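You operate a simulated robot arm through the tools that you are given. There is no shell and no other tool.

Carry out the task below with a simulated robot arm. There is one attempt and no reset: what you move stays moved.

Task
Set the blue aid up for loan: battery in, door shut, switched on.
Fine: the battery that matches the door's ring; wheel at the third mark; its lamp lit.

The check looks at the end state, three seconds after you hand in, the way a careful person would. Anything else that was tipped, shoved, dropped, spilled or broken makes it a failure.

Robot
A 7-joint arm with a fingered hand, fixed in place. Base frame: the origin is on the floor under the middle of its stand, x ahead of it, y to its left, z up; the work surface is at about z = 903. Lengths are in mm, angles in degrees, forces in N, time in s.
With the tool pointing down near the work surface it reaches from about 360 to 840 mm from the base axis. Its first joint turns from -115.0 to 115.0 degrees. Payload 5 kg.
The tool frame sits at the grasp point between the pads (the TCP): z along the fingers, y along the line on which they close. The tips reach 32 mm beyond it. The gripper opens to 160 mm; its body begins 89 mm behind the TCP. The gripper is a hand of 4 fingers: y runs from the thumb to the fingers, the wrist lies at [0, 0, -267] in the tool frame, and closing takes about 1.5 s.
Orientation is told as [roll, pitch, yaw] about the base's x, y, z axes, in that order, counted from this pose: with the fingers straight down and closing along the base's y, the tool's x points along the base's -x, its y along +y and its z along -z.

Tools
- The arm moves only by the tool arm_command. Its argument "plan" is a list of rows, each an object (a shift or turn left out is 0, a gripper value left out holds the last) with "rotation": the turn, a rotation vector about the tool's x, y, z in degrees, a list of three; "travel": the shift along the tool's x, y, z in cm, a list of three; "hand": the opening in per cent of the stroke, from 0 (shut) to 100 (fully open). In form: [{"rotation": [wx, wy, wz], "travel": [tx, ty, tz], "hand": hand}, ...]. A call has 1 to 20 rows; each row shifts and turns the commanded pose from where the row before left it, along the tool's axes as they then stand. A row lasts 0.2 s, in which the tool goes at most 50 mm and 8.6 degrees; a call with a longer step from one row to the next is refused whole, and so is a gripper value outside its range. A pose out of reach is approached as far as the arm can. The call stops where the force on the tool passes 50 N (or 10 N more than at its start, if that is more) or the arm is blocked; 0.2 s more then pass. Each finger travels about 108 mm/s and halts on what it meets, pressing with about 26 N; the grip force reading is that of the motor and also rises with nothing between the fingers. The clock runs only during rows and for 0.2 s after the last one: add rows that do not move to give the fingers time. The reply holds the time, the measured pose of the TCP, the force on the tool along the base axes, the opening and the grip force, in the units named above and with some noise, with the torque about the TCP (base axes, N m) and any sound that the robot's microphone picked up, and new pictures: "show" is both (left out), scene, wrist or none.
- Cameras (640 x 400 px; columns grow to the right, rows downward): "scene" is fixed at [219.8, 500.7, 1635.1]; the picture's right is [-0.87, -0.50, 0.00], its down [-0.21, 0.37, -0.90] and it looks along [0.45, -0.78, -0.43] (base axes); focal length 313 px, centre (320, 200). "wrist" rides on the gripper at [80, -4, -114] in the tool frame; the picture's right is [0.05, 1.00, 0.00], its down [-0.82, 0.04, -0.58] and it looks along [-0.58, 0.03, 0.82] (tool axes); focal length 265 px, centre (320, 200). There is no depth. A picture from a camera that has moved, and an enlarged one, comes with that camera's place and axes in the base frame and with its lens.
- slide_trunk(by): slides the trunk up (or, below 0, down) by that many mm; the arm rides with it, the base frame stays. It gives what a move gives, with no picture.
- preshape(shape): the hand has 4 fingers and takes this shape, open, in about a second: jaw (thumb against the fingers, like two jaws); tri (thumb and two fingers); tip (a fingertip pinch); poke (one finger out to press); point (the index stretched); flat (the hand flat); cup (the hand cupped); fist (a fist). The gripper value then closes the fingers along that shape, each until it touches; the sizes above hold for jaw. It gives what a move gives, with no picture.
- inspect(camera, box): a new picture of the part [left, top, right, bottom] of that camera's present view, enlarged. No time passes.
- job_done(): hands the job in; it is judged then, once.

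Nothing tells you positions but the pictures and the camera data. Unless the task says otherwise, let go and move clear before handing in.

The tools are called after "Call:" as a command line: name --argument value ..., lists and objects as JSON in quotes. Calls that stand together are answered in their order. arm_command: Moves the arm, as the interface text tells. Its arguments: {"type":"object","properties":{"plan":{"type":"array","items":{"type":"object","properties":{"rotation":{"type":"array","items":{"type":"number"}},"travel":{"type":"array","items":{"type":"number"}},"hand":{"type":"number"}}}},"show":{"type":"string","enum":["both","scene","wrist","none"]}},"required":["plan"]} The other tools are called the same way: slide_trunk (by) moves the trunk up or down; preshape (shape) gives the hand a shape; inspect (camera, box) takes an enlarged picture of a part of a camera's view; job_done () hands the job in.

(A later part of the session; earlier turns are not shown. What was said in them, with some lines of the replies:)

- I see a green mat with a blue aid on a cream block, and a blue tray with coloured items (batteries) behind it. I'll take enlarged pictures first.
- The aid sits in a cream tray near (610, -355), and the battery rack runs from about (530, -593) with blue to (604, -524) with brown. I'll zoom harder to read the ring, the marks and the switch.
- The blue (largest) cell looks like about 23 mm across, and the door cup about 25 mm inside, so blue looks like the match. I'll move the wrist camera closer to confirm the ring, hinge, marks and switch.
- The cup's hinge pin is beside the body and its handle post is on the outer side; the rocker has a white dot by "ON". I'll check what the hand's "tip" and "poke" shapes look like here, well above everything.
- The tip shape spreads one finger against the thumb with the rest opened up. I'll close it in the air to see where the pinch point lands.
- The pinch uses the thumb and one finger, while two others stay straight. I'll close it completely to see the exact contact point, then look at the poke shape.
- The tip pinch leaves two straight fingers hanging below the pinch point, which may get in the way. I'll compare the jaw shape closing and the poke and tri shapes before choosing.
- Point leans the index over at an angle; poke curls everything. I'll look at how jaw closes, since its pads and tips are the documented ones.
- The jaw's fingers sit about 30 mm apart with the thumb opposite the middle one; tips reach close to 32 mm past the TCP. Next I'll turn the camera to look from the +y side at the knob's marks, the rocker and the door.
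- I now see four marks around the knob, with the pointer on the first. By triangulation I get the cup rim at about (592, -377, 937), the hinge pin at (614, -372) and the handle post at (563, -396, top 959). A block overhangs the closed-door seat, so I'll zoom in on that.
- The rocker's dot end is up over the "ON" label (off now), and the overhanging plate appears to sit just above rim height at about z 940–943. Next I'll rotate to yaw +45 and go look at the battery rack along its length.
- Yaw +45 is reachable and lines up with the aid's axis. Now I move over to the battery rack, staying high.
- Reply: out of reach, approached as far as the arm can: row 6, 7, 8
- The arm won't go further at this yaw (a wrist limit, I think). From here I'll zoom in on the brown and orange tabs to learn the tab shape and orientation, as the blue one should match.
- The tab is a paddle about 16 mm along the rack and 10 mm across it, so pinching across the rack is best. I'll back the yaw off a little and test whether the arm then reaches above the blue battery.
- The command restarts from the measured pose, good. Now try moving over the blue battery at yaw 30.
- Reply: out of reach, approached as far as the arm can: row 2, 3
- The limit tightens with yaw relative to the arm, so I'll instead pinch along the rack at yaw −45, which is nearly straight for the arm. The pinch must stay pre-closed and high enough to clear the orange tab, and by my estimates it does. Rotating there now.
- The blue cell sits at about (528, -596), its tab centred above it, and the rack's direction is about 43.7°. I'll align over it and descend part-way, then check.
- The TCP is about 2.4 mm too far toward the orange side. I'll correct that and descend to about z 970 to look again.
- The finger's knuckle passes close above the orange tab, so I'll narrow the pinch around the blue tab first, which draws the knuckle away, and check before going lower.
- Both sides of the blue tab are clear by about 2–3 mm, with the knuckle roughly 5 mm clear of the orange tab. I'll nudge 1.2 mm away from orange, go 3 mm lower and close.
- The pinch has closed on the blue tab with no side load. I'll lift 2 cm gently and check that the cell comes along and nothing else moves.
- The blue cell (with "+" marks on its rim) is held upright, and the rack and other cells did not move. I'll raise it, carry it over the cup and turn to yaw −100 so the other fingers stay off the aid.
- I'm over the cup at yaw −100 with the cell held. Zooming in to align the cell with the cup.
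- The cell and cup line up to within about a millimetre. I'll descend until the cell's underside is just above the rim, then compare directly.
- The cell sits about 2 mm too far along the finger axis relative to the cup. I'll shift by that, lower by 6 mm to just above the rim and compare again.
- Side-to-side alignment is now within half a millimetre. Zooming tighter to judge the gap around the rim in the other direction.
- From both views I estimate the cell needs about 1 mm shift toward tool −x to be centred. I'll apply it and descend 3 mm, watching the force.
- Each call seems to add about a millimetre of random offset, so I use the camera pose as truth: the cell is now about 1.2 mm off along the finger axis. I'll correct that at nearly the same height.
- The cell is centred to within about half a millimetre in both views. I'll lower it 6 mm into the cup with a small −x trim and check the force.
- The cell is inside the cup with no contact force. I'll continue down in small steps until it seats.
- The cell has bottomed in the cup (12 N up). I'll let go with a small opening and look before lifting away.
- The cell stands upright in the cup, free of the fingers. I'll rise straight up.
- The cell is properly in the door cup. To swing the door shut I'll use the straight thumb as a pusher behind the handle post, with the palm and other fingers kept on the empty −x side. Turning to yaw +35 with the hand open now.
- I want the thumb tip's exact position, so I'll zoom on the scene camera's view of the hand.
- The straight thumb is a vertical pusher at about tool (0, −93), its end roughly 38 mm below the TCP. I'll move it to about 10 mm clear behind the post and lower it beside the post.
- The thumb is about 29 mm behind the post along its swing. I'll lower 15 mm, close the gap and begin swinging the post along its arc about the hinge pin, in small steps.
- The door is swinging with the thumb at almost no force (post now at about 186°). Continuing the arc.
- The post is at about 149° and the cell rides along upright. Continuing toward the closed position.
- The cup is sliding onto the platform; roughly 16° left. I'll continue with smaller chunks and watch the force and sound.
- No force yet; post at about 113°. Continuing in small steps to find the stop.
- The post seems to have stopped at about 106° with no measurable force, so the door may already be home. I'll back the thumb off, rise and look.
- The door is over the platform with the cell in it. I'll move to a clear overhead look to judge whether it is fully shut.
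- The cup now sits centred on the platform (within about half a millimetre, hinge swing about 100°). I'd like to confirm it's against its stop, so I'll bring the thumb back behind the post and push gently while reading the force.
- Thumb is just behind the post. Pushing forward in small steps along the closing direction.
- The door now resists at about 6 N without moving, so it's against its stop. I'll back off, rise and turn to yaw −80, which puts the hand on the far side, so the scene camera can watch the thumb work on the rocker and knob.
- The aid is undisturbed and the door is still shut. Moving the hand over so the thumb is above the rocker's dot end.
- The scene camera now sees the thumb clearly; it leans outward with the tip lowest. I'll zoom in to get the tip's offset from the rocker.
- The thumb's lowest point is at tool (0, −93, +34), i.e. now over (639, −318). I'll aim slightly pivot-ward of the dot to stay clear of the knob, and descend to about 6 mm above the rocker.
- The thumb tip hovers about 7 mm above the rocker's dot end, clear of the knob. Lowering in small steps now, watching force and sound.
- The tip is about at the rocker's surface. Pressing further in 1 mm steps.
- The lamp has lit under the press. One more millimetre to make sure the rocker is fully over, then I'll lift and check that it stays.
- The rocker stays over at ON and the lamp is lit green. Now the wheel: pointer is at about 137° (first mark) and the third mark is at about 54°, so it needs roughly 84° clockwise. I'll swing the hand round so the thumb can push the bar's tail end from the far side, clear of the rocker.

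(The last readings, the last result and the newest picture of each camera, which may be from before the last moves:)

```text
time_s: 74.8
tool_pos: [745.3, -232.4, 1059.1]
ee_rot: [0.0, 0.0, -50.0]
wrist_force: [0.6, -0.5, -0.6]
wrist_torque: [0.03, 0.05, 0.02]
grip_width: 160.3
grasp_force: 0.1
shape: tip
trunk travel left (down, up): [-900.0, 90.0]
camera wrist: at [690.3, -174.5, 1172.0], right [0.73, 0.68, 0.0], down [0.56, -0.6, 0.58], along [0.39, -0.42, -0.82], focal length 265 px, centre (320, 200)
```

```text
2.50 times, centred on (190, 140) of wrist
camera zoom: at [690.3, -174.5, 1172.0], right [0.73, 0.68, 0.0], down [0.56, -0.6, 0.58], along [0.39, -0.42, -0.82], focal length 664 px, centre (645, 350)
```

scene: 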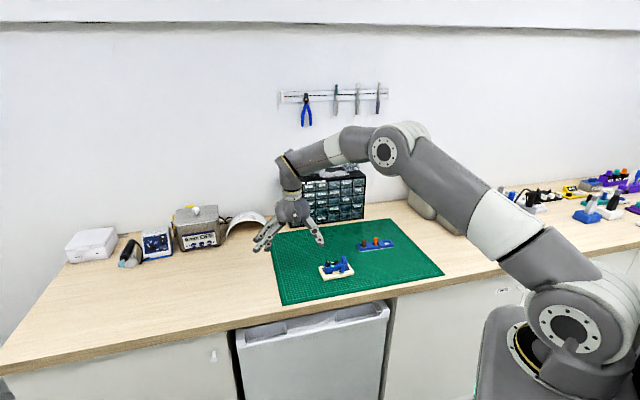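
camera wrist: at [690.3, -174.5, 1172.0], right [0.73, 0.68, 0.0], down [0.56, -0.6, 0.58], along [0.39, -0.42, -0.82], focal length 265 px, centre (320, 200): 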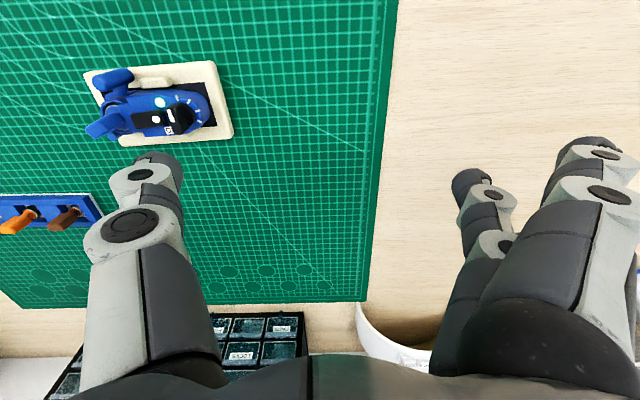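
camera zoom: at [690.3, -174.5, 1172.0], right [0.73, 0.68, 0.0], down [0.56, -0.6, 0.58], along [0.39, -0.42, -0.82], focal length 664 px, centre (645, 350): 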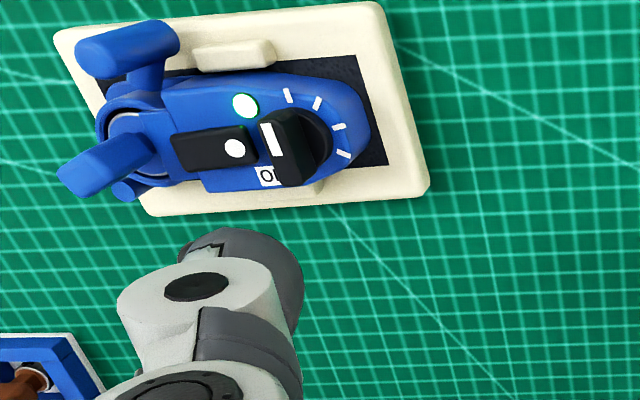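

The thumb tip is about 24 mm from the knob's axis on the far side. Descending there to bar height.

Call:
arm_command --plan '[{"travel": [0, 0, 2.6]}, {"travel": [0, 0, 2.3]}, {"travel": [0, 0, 2.0]}, {}]' --show "none"

Call:
inspect --camera "scene" --box '[316, 240, 356, 276]'

Call:
inspect --camera "wrist" --box '[90, 60, 250, 220]'

```text
time_s: 75.8
tool_pos: [746.7, -231.1, 988.3]
ee_rot: [0.0, 0.1, -50.1]
wrist_force: [0.4, 0.0, 0.8]
wrist_torque: [-0.02, 0.0, 0.0]
grip_width: 159.8
grasp_force: 0.1
shape: tip
trunk travel left (down, up): [-900.0, 90.0]
```

```text
11.11 times, centred on (336, 258) of scene
camera zoom: at [219.8, 500.7, 1635.1], right [-0.87, -0.5, 0.0], down [-0.21, 0.37, -0.9], along [0.45, -0.78, -0.43], focal length 3480 px, centre (142, -444)
```

zoom: 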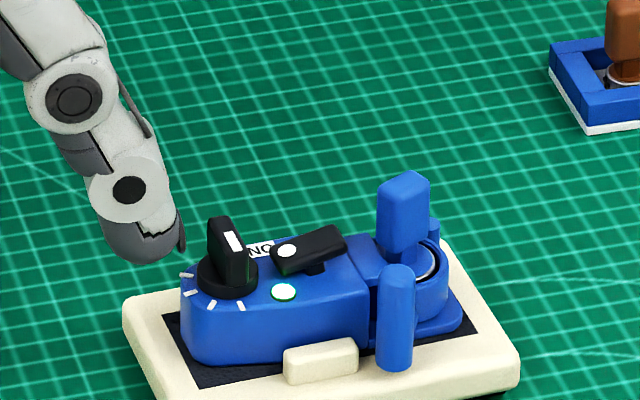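

```text
2.50 times, centred on (170, 140) of wrist
camera zoom: at [692.3, -171.9, 1102.5], right [0.73, 0.68, 0.0], down [0.56, -0.6, 0.58], along [0.39, -0.42, -0.82], focal length 664 px, centre (695, 350)
```

zoom: 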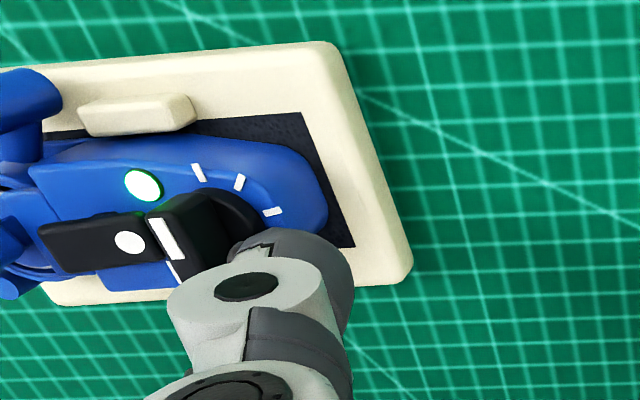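

The thumb is at bar height (z about 954) with clear space to the knob. I'll approach the tail of the bar and start the push, then check.

Call:
arm_command --plan '[{"travel": [0, -0.42, 0]}, {"travel": [0, -0.42, 0]}, {"travel": [0, -0.4, 0]}, {"travel": [-0.17, -0.13, 0]}, {}]' --show "none"

Call:
inspect --camera "scene" --box '[316, 240, 356, 276]'

Call:
inspect --camera "wrist" --box '[90, 60, 250, 220]'

```text
time_s: 77.0
tool_pos: [737.6, -241.6, 990.2]
ee_rot: [0.0, 0.0, -50.0]
wrist_force: [1.6, 2.6, 0.9]
wrist_torque: [0.03, -0.01, -0.1]
grip_width: 159.9
grasp_force: 0.0
shape: tip
trunk travel left (down, up): [-900.0, 90.0]
```

```text
11.11 times, centred on (336, 258) of scene
camera zoom: at [219.8, 500.7, 1635.1], right [-0.87, -0.5, 0.0], down [-0.21, 0.37, -0.9], along [0.45, -0.78, -0.43], focal length 3480 px, centre (142, -444)
```

zoom: 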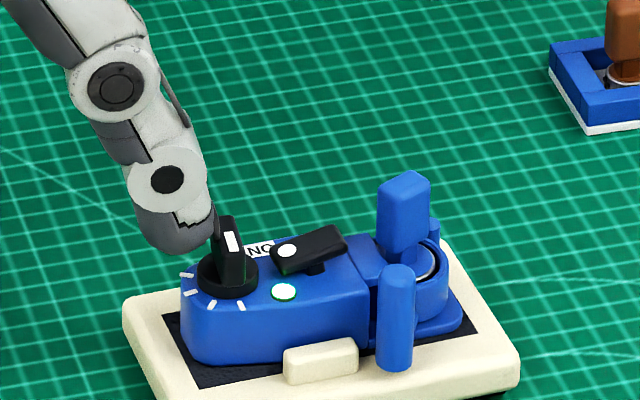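

```text
2.50 times, centred on (170, 140) of wrist
camera zoom: at [683.1, -183.1, 1104.0], right [0.73, 0.68, 0.0], down [0.56, -0.6, 0.58], along [0.39, -0.42, -0.82], focal length 664 px, centre (695, 350)
```

zoom: 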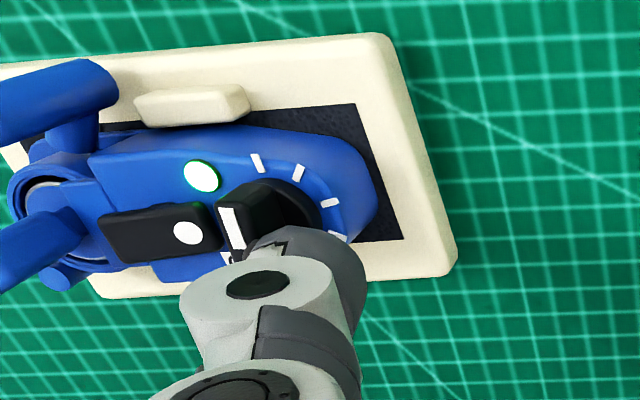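

The thumb has met the bar (about 3 N). Continuing the push round the knob's axis in small steps.

Call:
arm_command --plan '[{"travel": [-0.18, -0.104, 0]}, {"travel": [-0.158, -0.115, 0]}, {"travel": [-0.14, -0.136, 0]}, {"travel": [-0.121, -0.153, 0]}, {}]' --show "none"

Call:
inspect --camera "scene" --box '[320, 248, 348, 274]'

Call:
inspect --camera "wrist" --box '[110, 80, 210, 180]'

```text
time_s: 78.2
tool_pos: [736.3, -251.5, 991.5]
ee_rot: [0.0, 0.0, -50.0]
wrist_force: [0.5, 0.3, 0.3]
wrist_torque: [-0.01, 0.03, 0.06]
grip_width: 159.7
grasp_force: 0.1
shape: tip
trunk travel left (down, up): [-900.0, 90.0]
```

```text
15.38 times, centred on (334, 261) of scene
camera zoom: at [219.8, 500.7, 1635.1], right [-0.87, -0.5, 0.0], down [-0.21, 0.37, -0.9], along [0.45, -0.78, -0.43], focal length 4818 px, centre (105, -738)
```

zoom: 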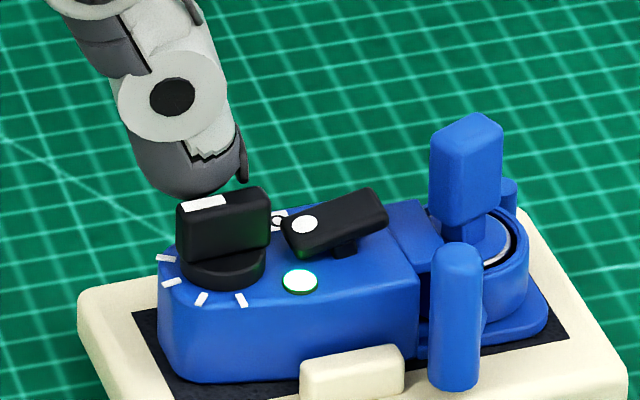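

```text
4.00 times, centred on (160, 130) of wrist
camera zoom: at [682.5, -193.6, 1104.6], right [0.73, 0.68, 0.0], down [0.56, -0.6, 0.58], along [0.39, -0.42, -0.82], focal length 1062 px, centre (960, 480)
```

zoom: 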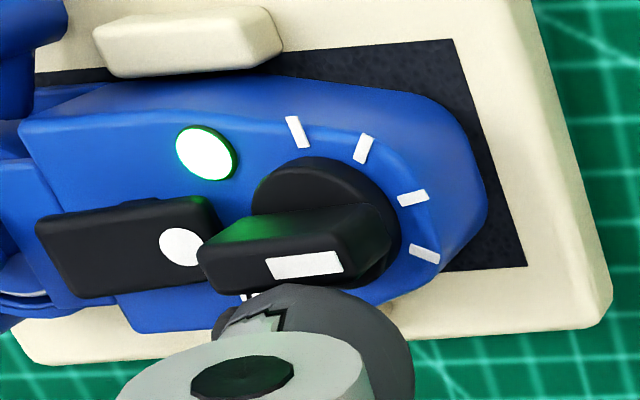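

The pointer now lies right by the third mark, having moved further than the thumb's path alone would explain, so there may be a detent. I'll withdraw the thumb sideways, rise and measure it properly.

Call:
arm_command --plan '[{"travel": [-0.6, 0.12, -0.1]}, {"travel": [-0.8, 0.15, -0.2]}, {"travel": [0, 0, -2.5]}, {"travel": [0, 0, -3.0]}, {}]' --show "none"

Call:
inspect --camera "scene" --box '[320, 248, 348, 274]'

Call:
inspect --camera "wrist" --box '[60, 60, 220, 180]'

```text
time_s: 79.4
tool_pos: [751.0, -258.0, 1049.1]
ee_rot: [0.1, -0.1, -50.0]
wrist_force: [-0.6, -0.6, 0.2]
wrist_torque: [-0.01, -0.01, -0.03]
grip_width: 160.1
grasp_force: 0.0
shape: tip
trunk travel left (down, up): [-900.0, 90.0]
```

```text
15.38 times, centred on (334, 261) of scene
camera zoom: at [219.8, 500.7, 1635.1], right [-0.87, -0.5, 0.0], down [-0.21, 0.37, -0.9], along [0.45, -0.78, -0.43], focal length 4818 px, centre (105, -738)
```

zoom: 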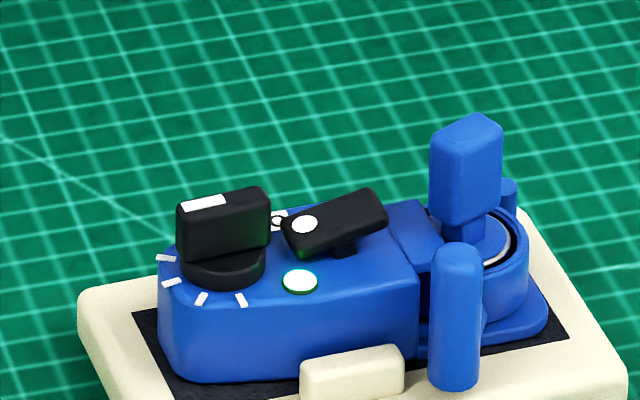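

```text
3.33 times, centred on (140, 120) of wrist
camera zoom: at [696.9, -200.1, 1162.3], right [0.73, 0.68, 0.0], down [0.56, -0.6, 0.58], along [0.39, -0.42, -0.82], focal length 885 px, centre (920, 467)
```

zoom: 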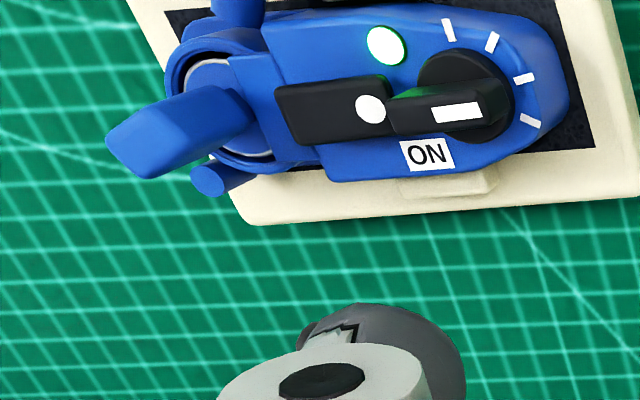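

The lamp is still lit. I'll put the camera nearly straight above the knob to compare the pointer with the third mark.

Call:
arm_command --plan '[{"travel": [-0.93, -3.4, 0]}, {"travel": [-0.93, -3.4, 0]}, {"travel": [-0.93, -3.4, 0]}, {}]' --show "none"

Call:
inspect --camera "wrist" --box '[270, 15, 370, 105]'

Call:
inspect --camera "wrist" --box '[200, 0, 400, 150]'

```text
time_s: 80.4
tool_pos: [688.4, -347.1, 1049.2]
ee_rot: [0.0, -0.1, -49.9]
wrist_force: [-0.3, -0.6, -0.7]
wrist_torque: [-0.01, 0.01, 0.03]
grip_width: 159.8
grasp_force: 0.1
shape: tip
trunk travel left (down, up): [-900.0, 90.0]
```

```text
4.44 times, centred on (320, 60) of wrist
camera zoom: at [634.0, -288.3, 1162.0], right [0.73, 0.68, 0.0], down [0.56, -0.6, 0.58], along [0.39, -0.42, -0.82], focal length 1180 px, centre (320, 822)
```

zoom: 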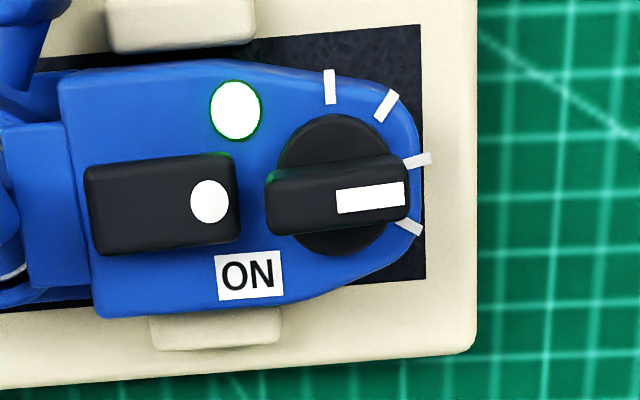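

```text
2.67 times, centred on (300, 75) of wrist
camera zoom: at [634.0, -288.3, 1162.0], right [0.73, 0.68, 0.0], down [0.56, -0.6, 0.58], along [0.39, -0.42, -0.82], focal length 708 px, centre (373, 533)
```

zoom: 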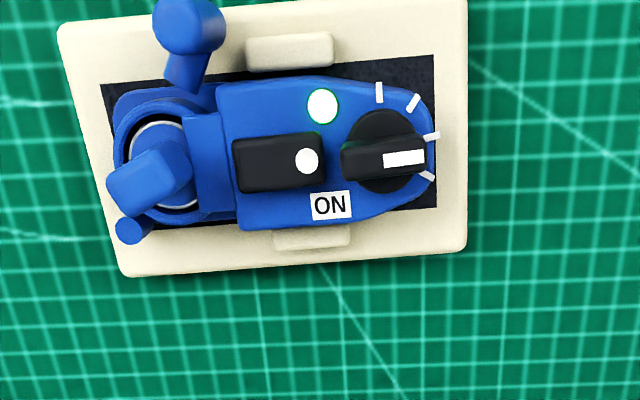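

From almost straight above, the pointer is at about 50° and the third mark at about 57°, so it is some 6–7° too far. I'll correct that with a pinch on the bar and a measured yaw turn, so I'll go to yaw +50 above the knob with the pinch part-closed.

Call:
arm_command --plan '[{"travel": [0, 0, -1.2], "hand": 20}, {"rotation": [0, 0, -8.33]}, {"rotation": [0, 0, -8.33]}, {"rotation": [0, 0, -8.33]}, {"rotation": [0, 0, -8.33]}, {"rotation": [0, 0, -8.33]}, {"rotation": [0, 0, -8.33]}, {"rotation": [0, 0, -8.33]}, {"rotation": [0, 0, -8.33]}, {"rotation": [0, 0, -8.33]}, {"rotation": [0, 0, -8.33]}, {"rotation": [0, 0, -8.33]}, {"rotation": [0, 0, -8.33]}, {"travel": [-0.48, 2.68, 0]}, {"travel": [-0.48, 2.68, 0]}, {}]' --show "wrist"

Call:
inspect --camera "wrist" --box '[240, 60, 400, 220]'

Call:
inspect --camera "scene" --box '[300, 200, 370, 280]'

```text
time_s: 83.8
tool_pos: [654.0, -302.6, 1058.3]
ee_rot: [-0.1, 0.0, 50.0]
wrist_force: [0.4, 0.9, 0.5]
wrist_torque: [-0.12, 0.02, -0.02]
grip_width: 31.9
grasp_force: 0.1
shape: tip
trunk travel left (down, up): [-900.0, 90.0]
camera wrist: at [605.9, -367.7, 1173.1], right [-0.8, 0.6, 0.0], down [0.49, 0.65, 0.58], along [0.35, 0.46, -0.82], focal length 265 px, centre (320, 200)
```

wrist: 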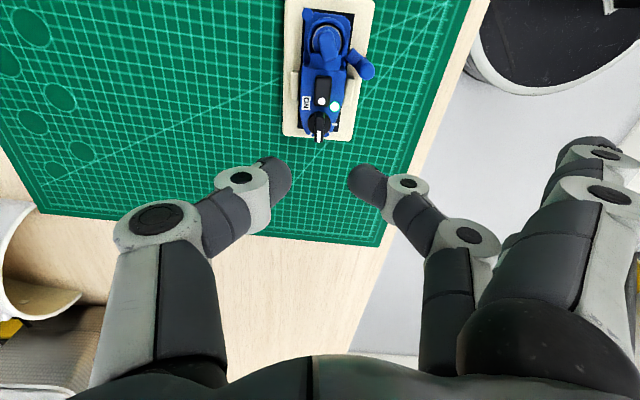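

```text
2.50 times, centred on (320, 140) of wrist
camera zoom: at [605.9, -367.7, 1173.1], right [-0.8, 0.6, 0.0], down [0.49, 0.65, 0.58], along [0.35, 0.46, -0.82], focal length 664 px, centre (320, 350)
```

zoom: 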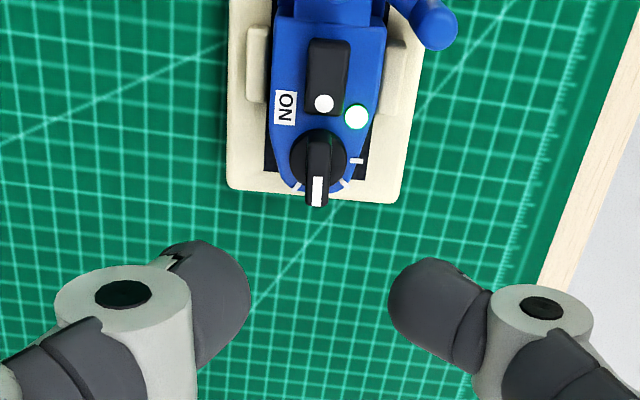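

```text
5.00 times, centred on (335, 240) of scene
camera zoom: at [219.8, 500.7, 1635.1], right [-0.87, -0.5, 0.0], down [-0.21, 0.37, -0.9], along [0.45, -0.78, -0.43], focal length 1566 px, centre (245, 0)
```

zoom: 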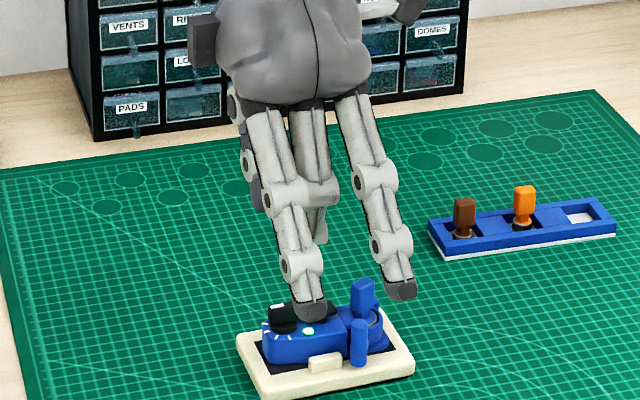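

The pinch is above the knob and the bar points straight down the picture, covering the third mark. I'll zoom in to measure how far off it really is.

Call:
inspect --camera "wrist" --box '[300, 105, 345, 150]'

Call:
inspect --camera "scene" --box '[325, 255, 345, 272]'

```text
8.89 times, centred on (322, 128) of wrist
camera zoom: at [605.9, -367.7, 1173.1], right [-0.8, 0.6, 0.0], down [0.49, 0.65, 0.58], along [0.35, 0.46, -0.82], focal length 2359 px, centre (298, 844)
```

zoom: 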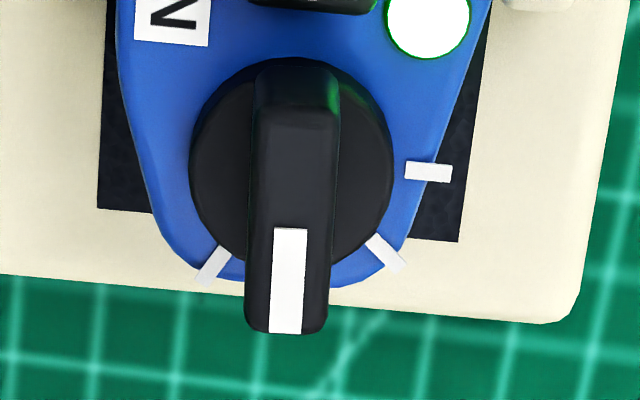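

```text
16.00 times, centred on (335, 264) of scene
camera zoom: at [219.8, 500.7, 1635.1], right [-0.87, -0.5, 0.0], down [-0.21, 0.37, -0.9], along [0.45, -0.78, -0.43], focal length 5011 px, centre (80, -816)
```

zoom: 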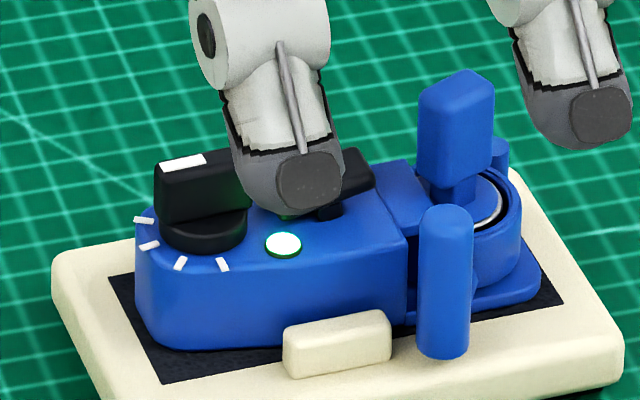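

The bar is about 7–8° past the third mark's direction (M1 horizontal, spacing about 42°). I'll descend with the pinch open around the bar and check the centring first.

Call:
arm_command --plan '[{"travel": [0.16, -0.06, 2.0]}, {"travel": [0, 0, 2.5]}, {"travel": [0, 0, 2.0]}, {}]' --show "none"

Call:
inspect --camera "wrist" --box '[260, 100, 380, 220]'

Call:
inspect --camera "scene" --box '[315, 235, 365, 280]'

```text
time_s: 84.8
tool_pos: [652.9, -307.0, 995.2]
ee_rot: [0.0, 0.0, 50.1]
wrist_force: [0.4, 0.2, 0.4]
wrist_torque: [0.0, 0.0, -0.01]
grip_width: 32.2
grasp_force: 0.0
shape: tip
trunk travel left (down, up): [-900.0, 90.0]
```

```text
3.33 times, centred on (320, 160) of wrist
camera zoom: at [604.1, -371.5, 1110.1], right [-0.8, 0.6, 0.0], down [0.49, 0.65, 0.58], along [0.35, 0.46, -0.82], focal length 885 px, centre (320, 333)
```

zoom: 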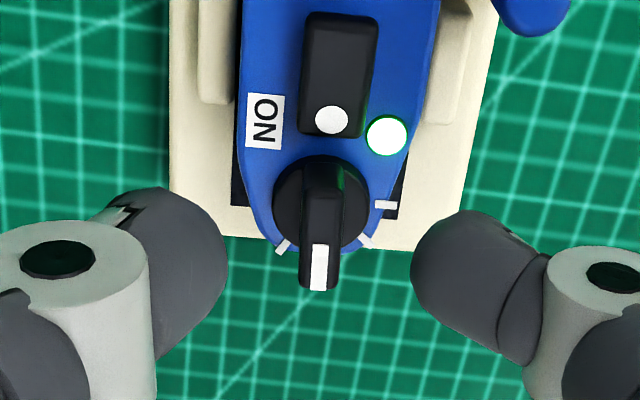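

```text
8.89 times, centred on (340, 258) of scene
camera zoom: at [219.8, 500.7, 1635.1], right [-0.87, -0.5, 0.0], down [-0.21, 0.37, -0.9], along [0.45, -0.78, -0.43], focal length 2784 px, centre (142, -311)
```

zoom: 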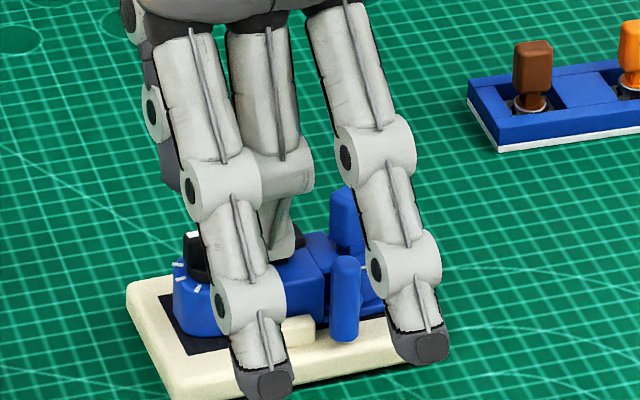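

Centring is nearly right; I'll trim 2.5 mm and lower so the tips sit just above the knob's disc.

Call:
arm_command --plan '[{"travel": [-0.25, 0.04, 0.4]}, {"travel": [0, 0, 0.4]}, {"travel": [0, 0, 0.35]}, {}]' --show "none"

Call:
inspect --camera "wrist" --box '[260, 100, 380, 220]'

Call:
inspect --camera "scene" --box '[322, 250, 350, 275]'

```text
time_s: 85.8
tool_pos: [653.7, -304.1, 984.5]
ee_rot: [-0.1, 0.0, 50.1]
wrist_force: [0.0, 0.3, 0.4]
wrist_torque: [0.02, 0.0, 0.0]
grip_width: 32.2
grasp_force: 0.0
shape: tip
trunk travel left (down, up): [-900.0, 90.0]
```

```text
3.33 times, centred on (320, 160) of wrist
camera zoom: at [605.4, -369.3, 1097.8], right [-0.8, 0.6, 0.0], down [0.49, 0.65, 0.58], along [0.35, 0.46, -0.82], focal length 885 px, centre (320, 333)
```

zoom: 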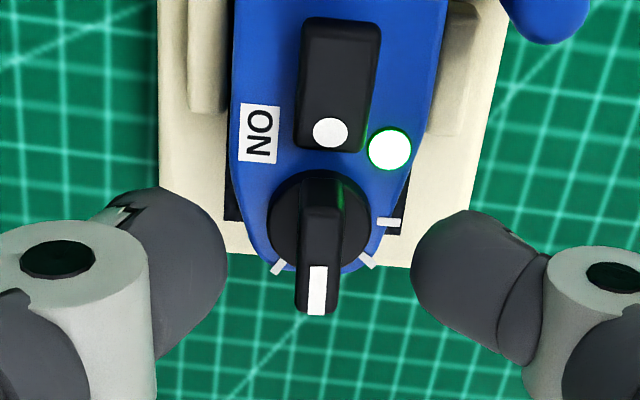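

```text
16.00 times, centred on (336, 262) of scene
camera zoom: at [219.8, 500.7, 1635.1], right [-0.87, -0.5, 0.0], down [-0.21, 0.37, -0.9], along [0.45, -0.78, -0.43], focal length 5011 px, centre (64, -800)
```

zoom: 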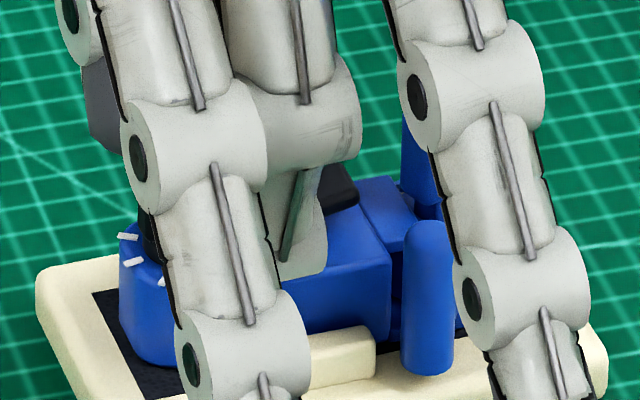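

The pinch is centred on the knob (within a fraction of a millimetre). Now in one go: close on the bar, turn +7.5°, and open again.

Call:
arm_command --plan '[{"hand": 0}, {"hand": 0}, {"hand": 0}, {"rotation": [0, 0, -2.5], "hand": 0}, {"rotation": [0, 0, -2.5], "hand": 0}, {"rotation": [0, 0, -2.5], "hand": 0}, {"hand": 0}, {"hand": 20}, {"hand": 20}, {"hand": 20}]' --show "none"

Call:
inspect --camera "wrist" --box '[260, 100, 380, 220]'

```text
time_s: 88.0
tool_pos: [652.2, -303.4, 982.1]
ee_rot: [0.1, 0.0, 57.5]
wrist_force: [-0.1, 0.6, 0.0]
wrist_torque: [-0.01, -0.02, 0.0]
grip_width: 31.7
grasp_force: 0.0
shape: tip
trunk travel left (down, up): [-900.0, 90.0]
```

```text
3.33 times, centred on (320, 160) of wrist
camera zoom: at [614.7, -374.7, 1096.7], right [-0.87, 0.49, 0.0], down [0.4, 0.71, 0.58], along [0.29, 0.5, -0.82], focal length 885 px, centre (320, 333)
```

zoom: 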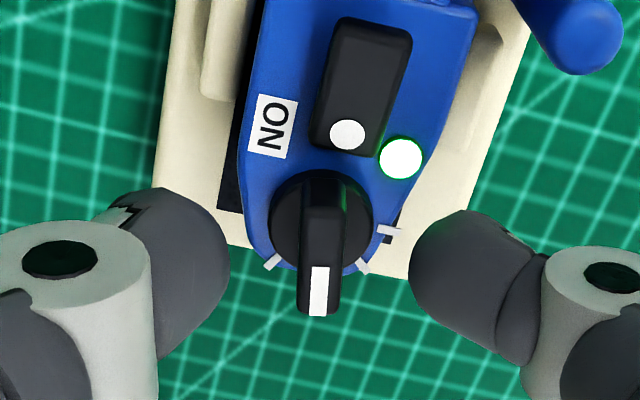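

The bar followed the turn. I'll rise and take the near-vertical view of the knob again.

Call:
arm_command --plan '[{"travel": [0, 0, -1.5]}, {"travel": [0, 0, -2.8]}, {"travel": [0, 0, -2.8]}, {"travel": [-2.7, 0.22, 0]}, {"travel": [-2.7, 0.22, 0]}, {}]' --show "none"

Call:
inspect --camera "wrist" --box '[270, 15, 370, 105]'

Call:
inspect --camera "scene" --box '[315, 245, 365, 280]'

```text
time_s: 89.4
tool_pos: [680.5, -257.2, 1057.1]
ee_rot: [0.0, -0.1, 57.4]
wrist_force: [0.0, 0.1, -0.5]
wrist_torque: [0.01, -0.02, -0.02]
grip_width: 31.7
grasp_force: 0.0
shape: tip
trunk travel left (down, up): [-900.0, 90.0]
```

```text
4.44 times, centred on (320, 60) of wrist
camera zoom: at [640.2, -325.5, 1170.9], right [-0.87, 0.49, 0.0], down [0.4, 0.71, 0.58], along [0.29, 0.5, -0.82], focal length 1180 px, centre (320, 822)
```

zoom: 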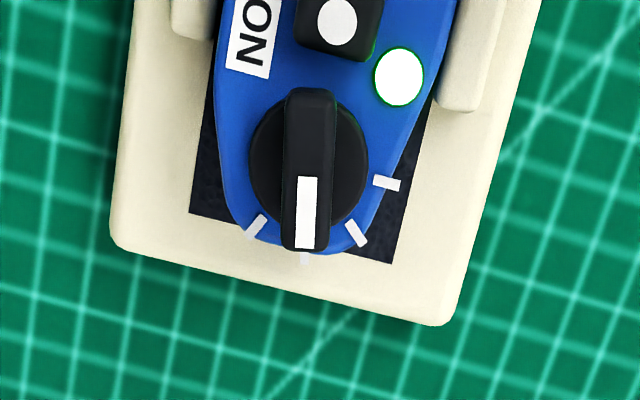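

```text
11.43 times, centred on (340, 262) of scene
camera zoom: at [219.8, 500.7, 1635.1], right [-0.87, -0.5, 0.0], down [-0.21, 0.37, -0.9], along [0.45, -0.78, -0.43], focal length 3579 px, centre (91, -514)
```

zoom: 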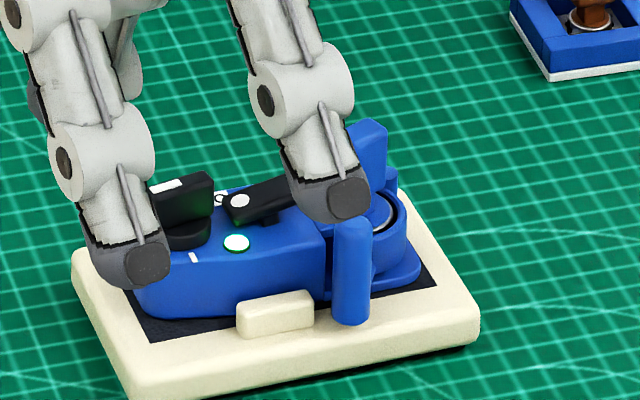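

The pointer now sits exactly on the third mark, and the lamp is lit with the door and cell unchanged. I'll withdraw up and back, then do a final check.

Call:
arm_command --plan '[{"travel": [0, 0, -3.5]}, {"travel": [0, 0, -3.5]}, {"travel": [0, 0, -3.5]}, {"travel": [2.4, 3.8, 0]}, {"travel": [2.4, 3.8, 0]}, {"travel": [2.4, 3.8, 0]}, {"travel": [2.4, 3.8, 0]}, {}]' --show "both"

Call:
inspect --camera "scene" --box '[315, 225, 405, 285]'

Call:
inspect --camera "scene" --box '[318, 246, 362, 280]'

```text
time_s: 91.2
tool_pos: [498.8, -255.5, 1164.5]
ee_rot: [-0.1, 0.0, 57.5]
wrist_force: [0.1, -0.5, 0.5]
wrist_torque: [-0.03, 0.04, 0.01]
grip_width: 31.9
grasp_force: 0.1
shape: tip
trunk travel left (down, up): [-900.0, 90.0]
camera wrist: at [460.3, -326.3, 1277.9], right [-0.87, 0.49, 0.0], down [0.4, 0.71, 0.58], along [0.28, 0.5, -0.82], focal length 265 px, centre (320, 200)
```

scene: 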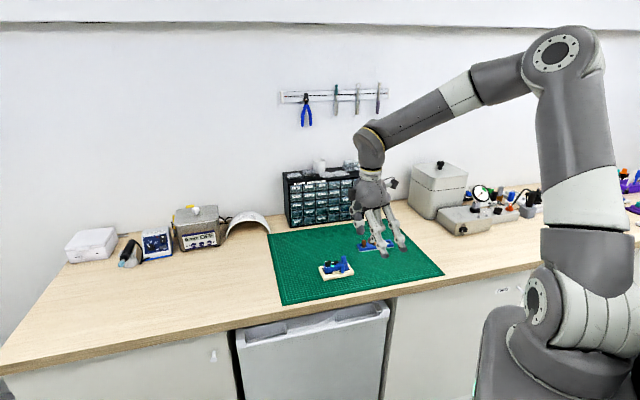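
wrist: 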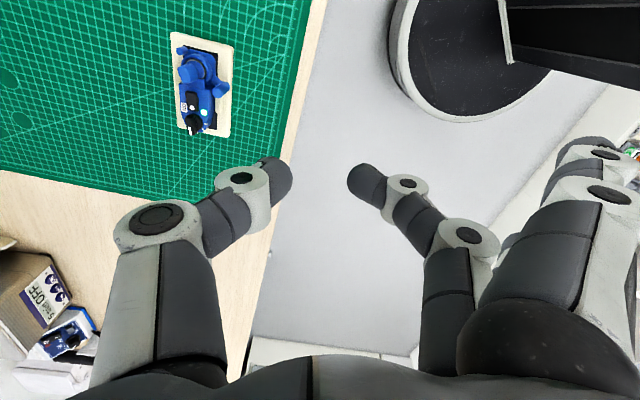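

```text
6.67 times, centred on (360, 255) of scene
camera zoom: at [219.8, 500.7, 1635.1], right [-0.87, -0.5, 0.0], down [-0.21, 0.37, -0.9], along [0.45, -0.78, -0.43], focal length 2088 px, centre (53, -167)
```

zoom: 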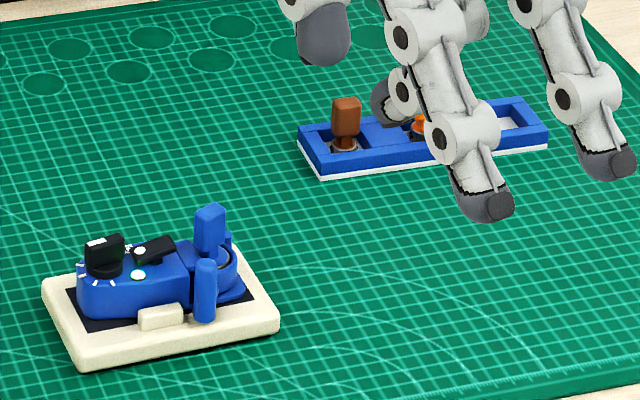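

```text
11.76 times, centred on (340, 263) of scene
camera zoom: at [219.8, 500.7, 1635.1], right [-0.87, -0.5, 0.0], down [-0.21, 0.37, -0.9], along [0.45, -0.78, -0.43], focal length 3684 px, centre (85, -541)
```

zoom: 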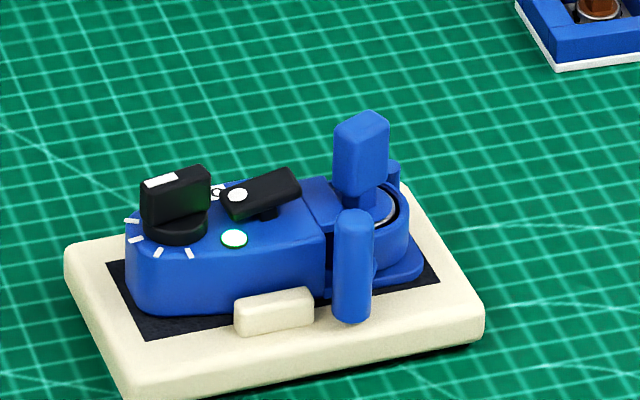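

The blue cell is seated in the shut door, the rocker is ON, the lamp is lit and the wheel points at the third mark. The rack, the other cells and everything else are where they were, and the hand is clear, so I'm handing in.

Call:
job_done

```text
The job is handed in.
```

The blue aid is set up for loan and handed in; no verdict has come back yet. The last pictures, taken just before I handed in, showed:

- **Battery:** I used the blue cell. It was the only one of the three that matched the door's ring in size, and it matched in colour too. It is seated in the cup, and its pull tab is still attached and upright.
- **Door:** It is shut. It swung about 100° onto its seat and held against a push of about 6 N. I heard no click from it.
- **Switch and lamp:** The rocker is over at ON and stayed there after I let go. The lamp is lit.
- **Wheel:** The pointer lines up with the third mark, counting clockwise from the mark it started on. The marks have no numbers, so that count is my reading of which is first.

The rack, the other two batteries and the aid's cradle showed no visible movement, and the hand is well clear.
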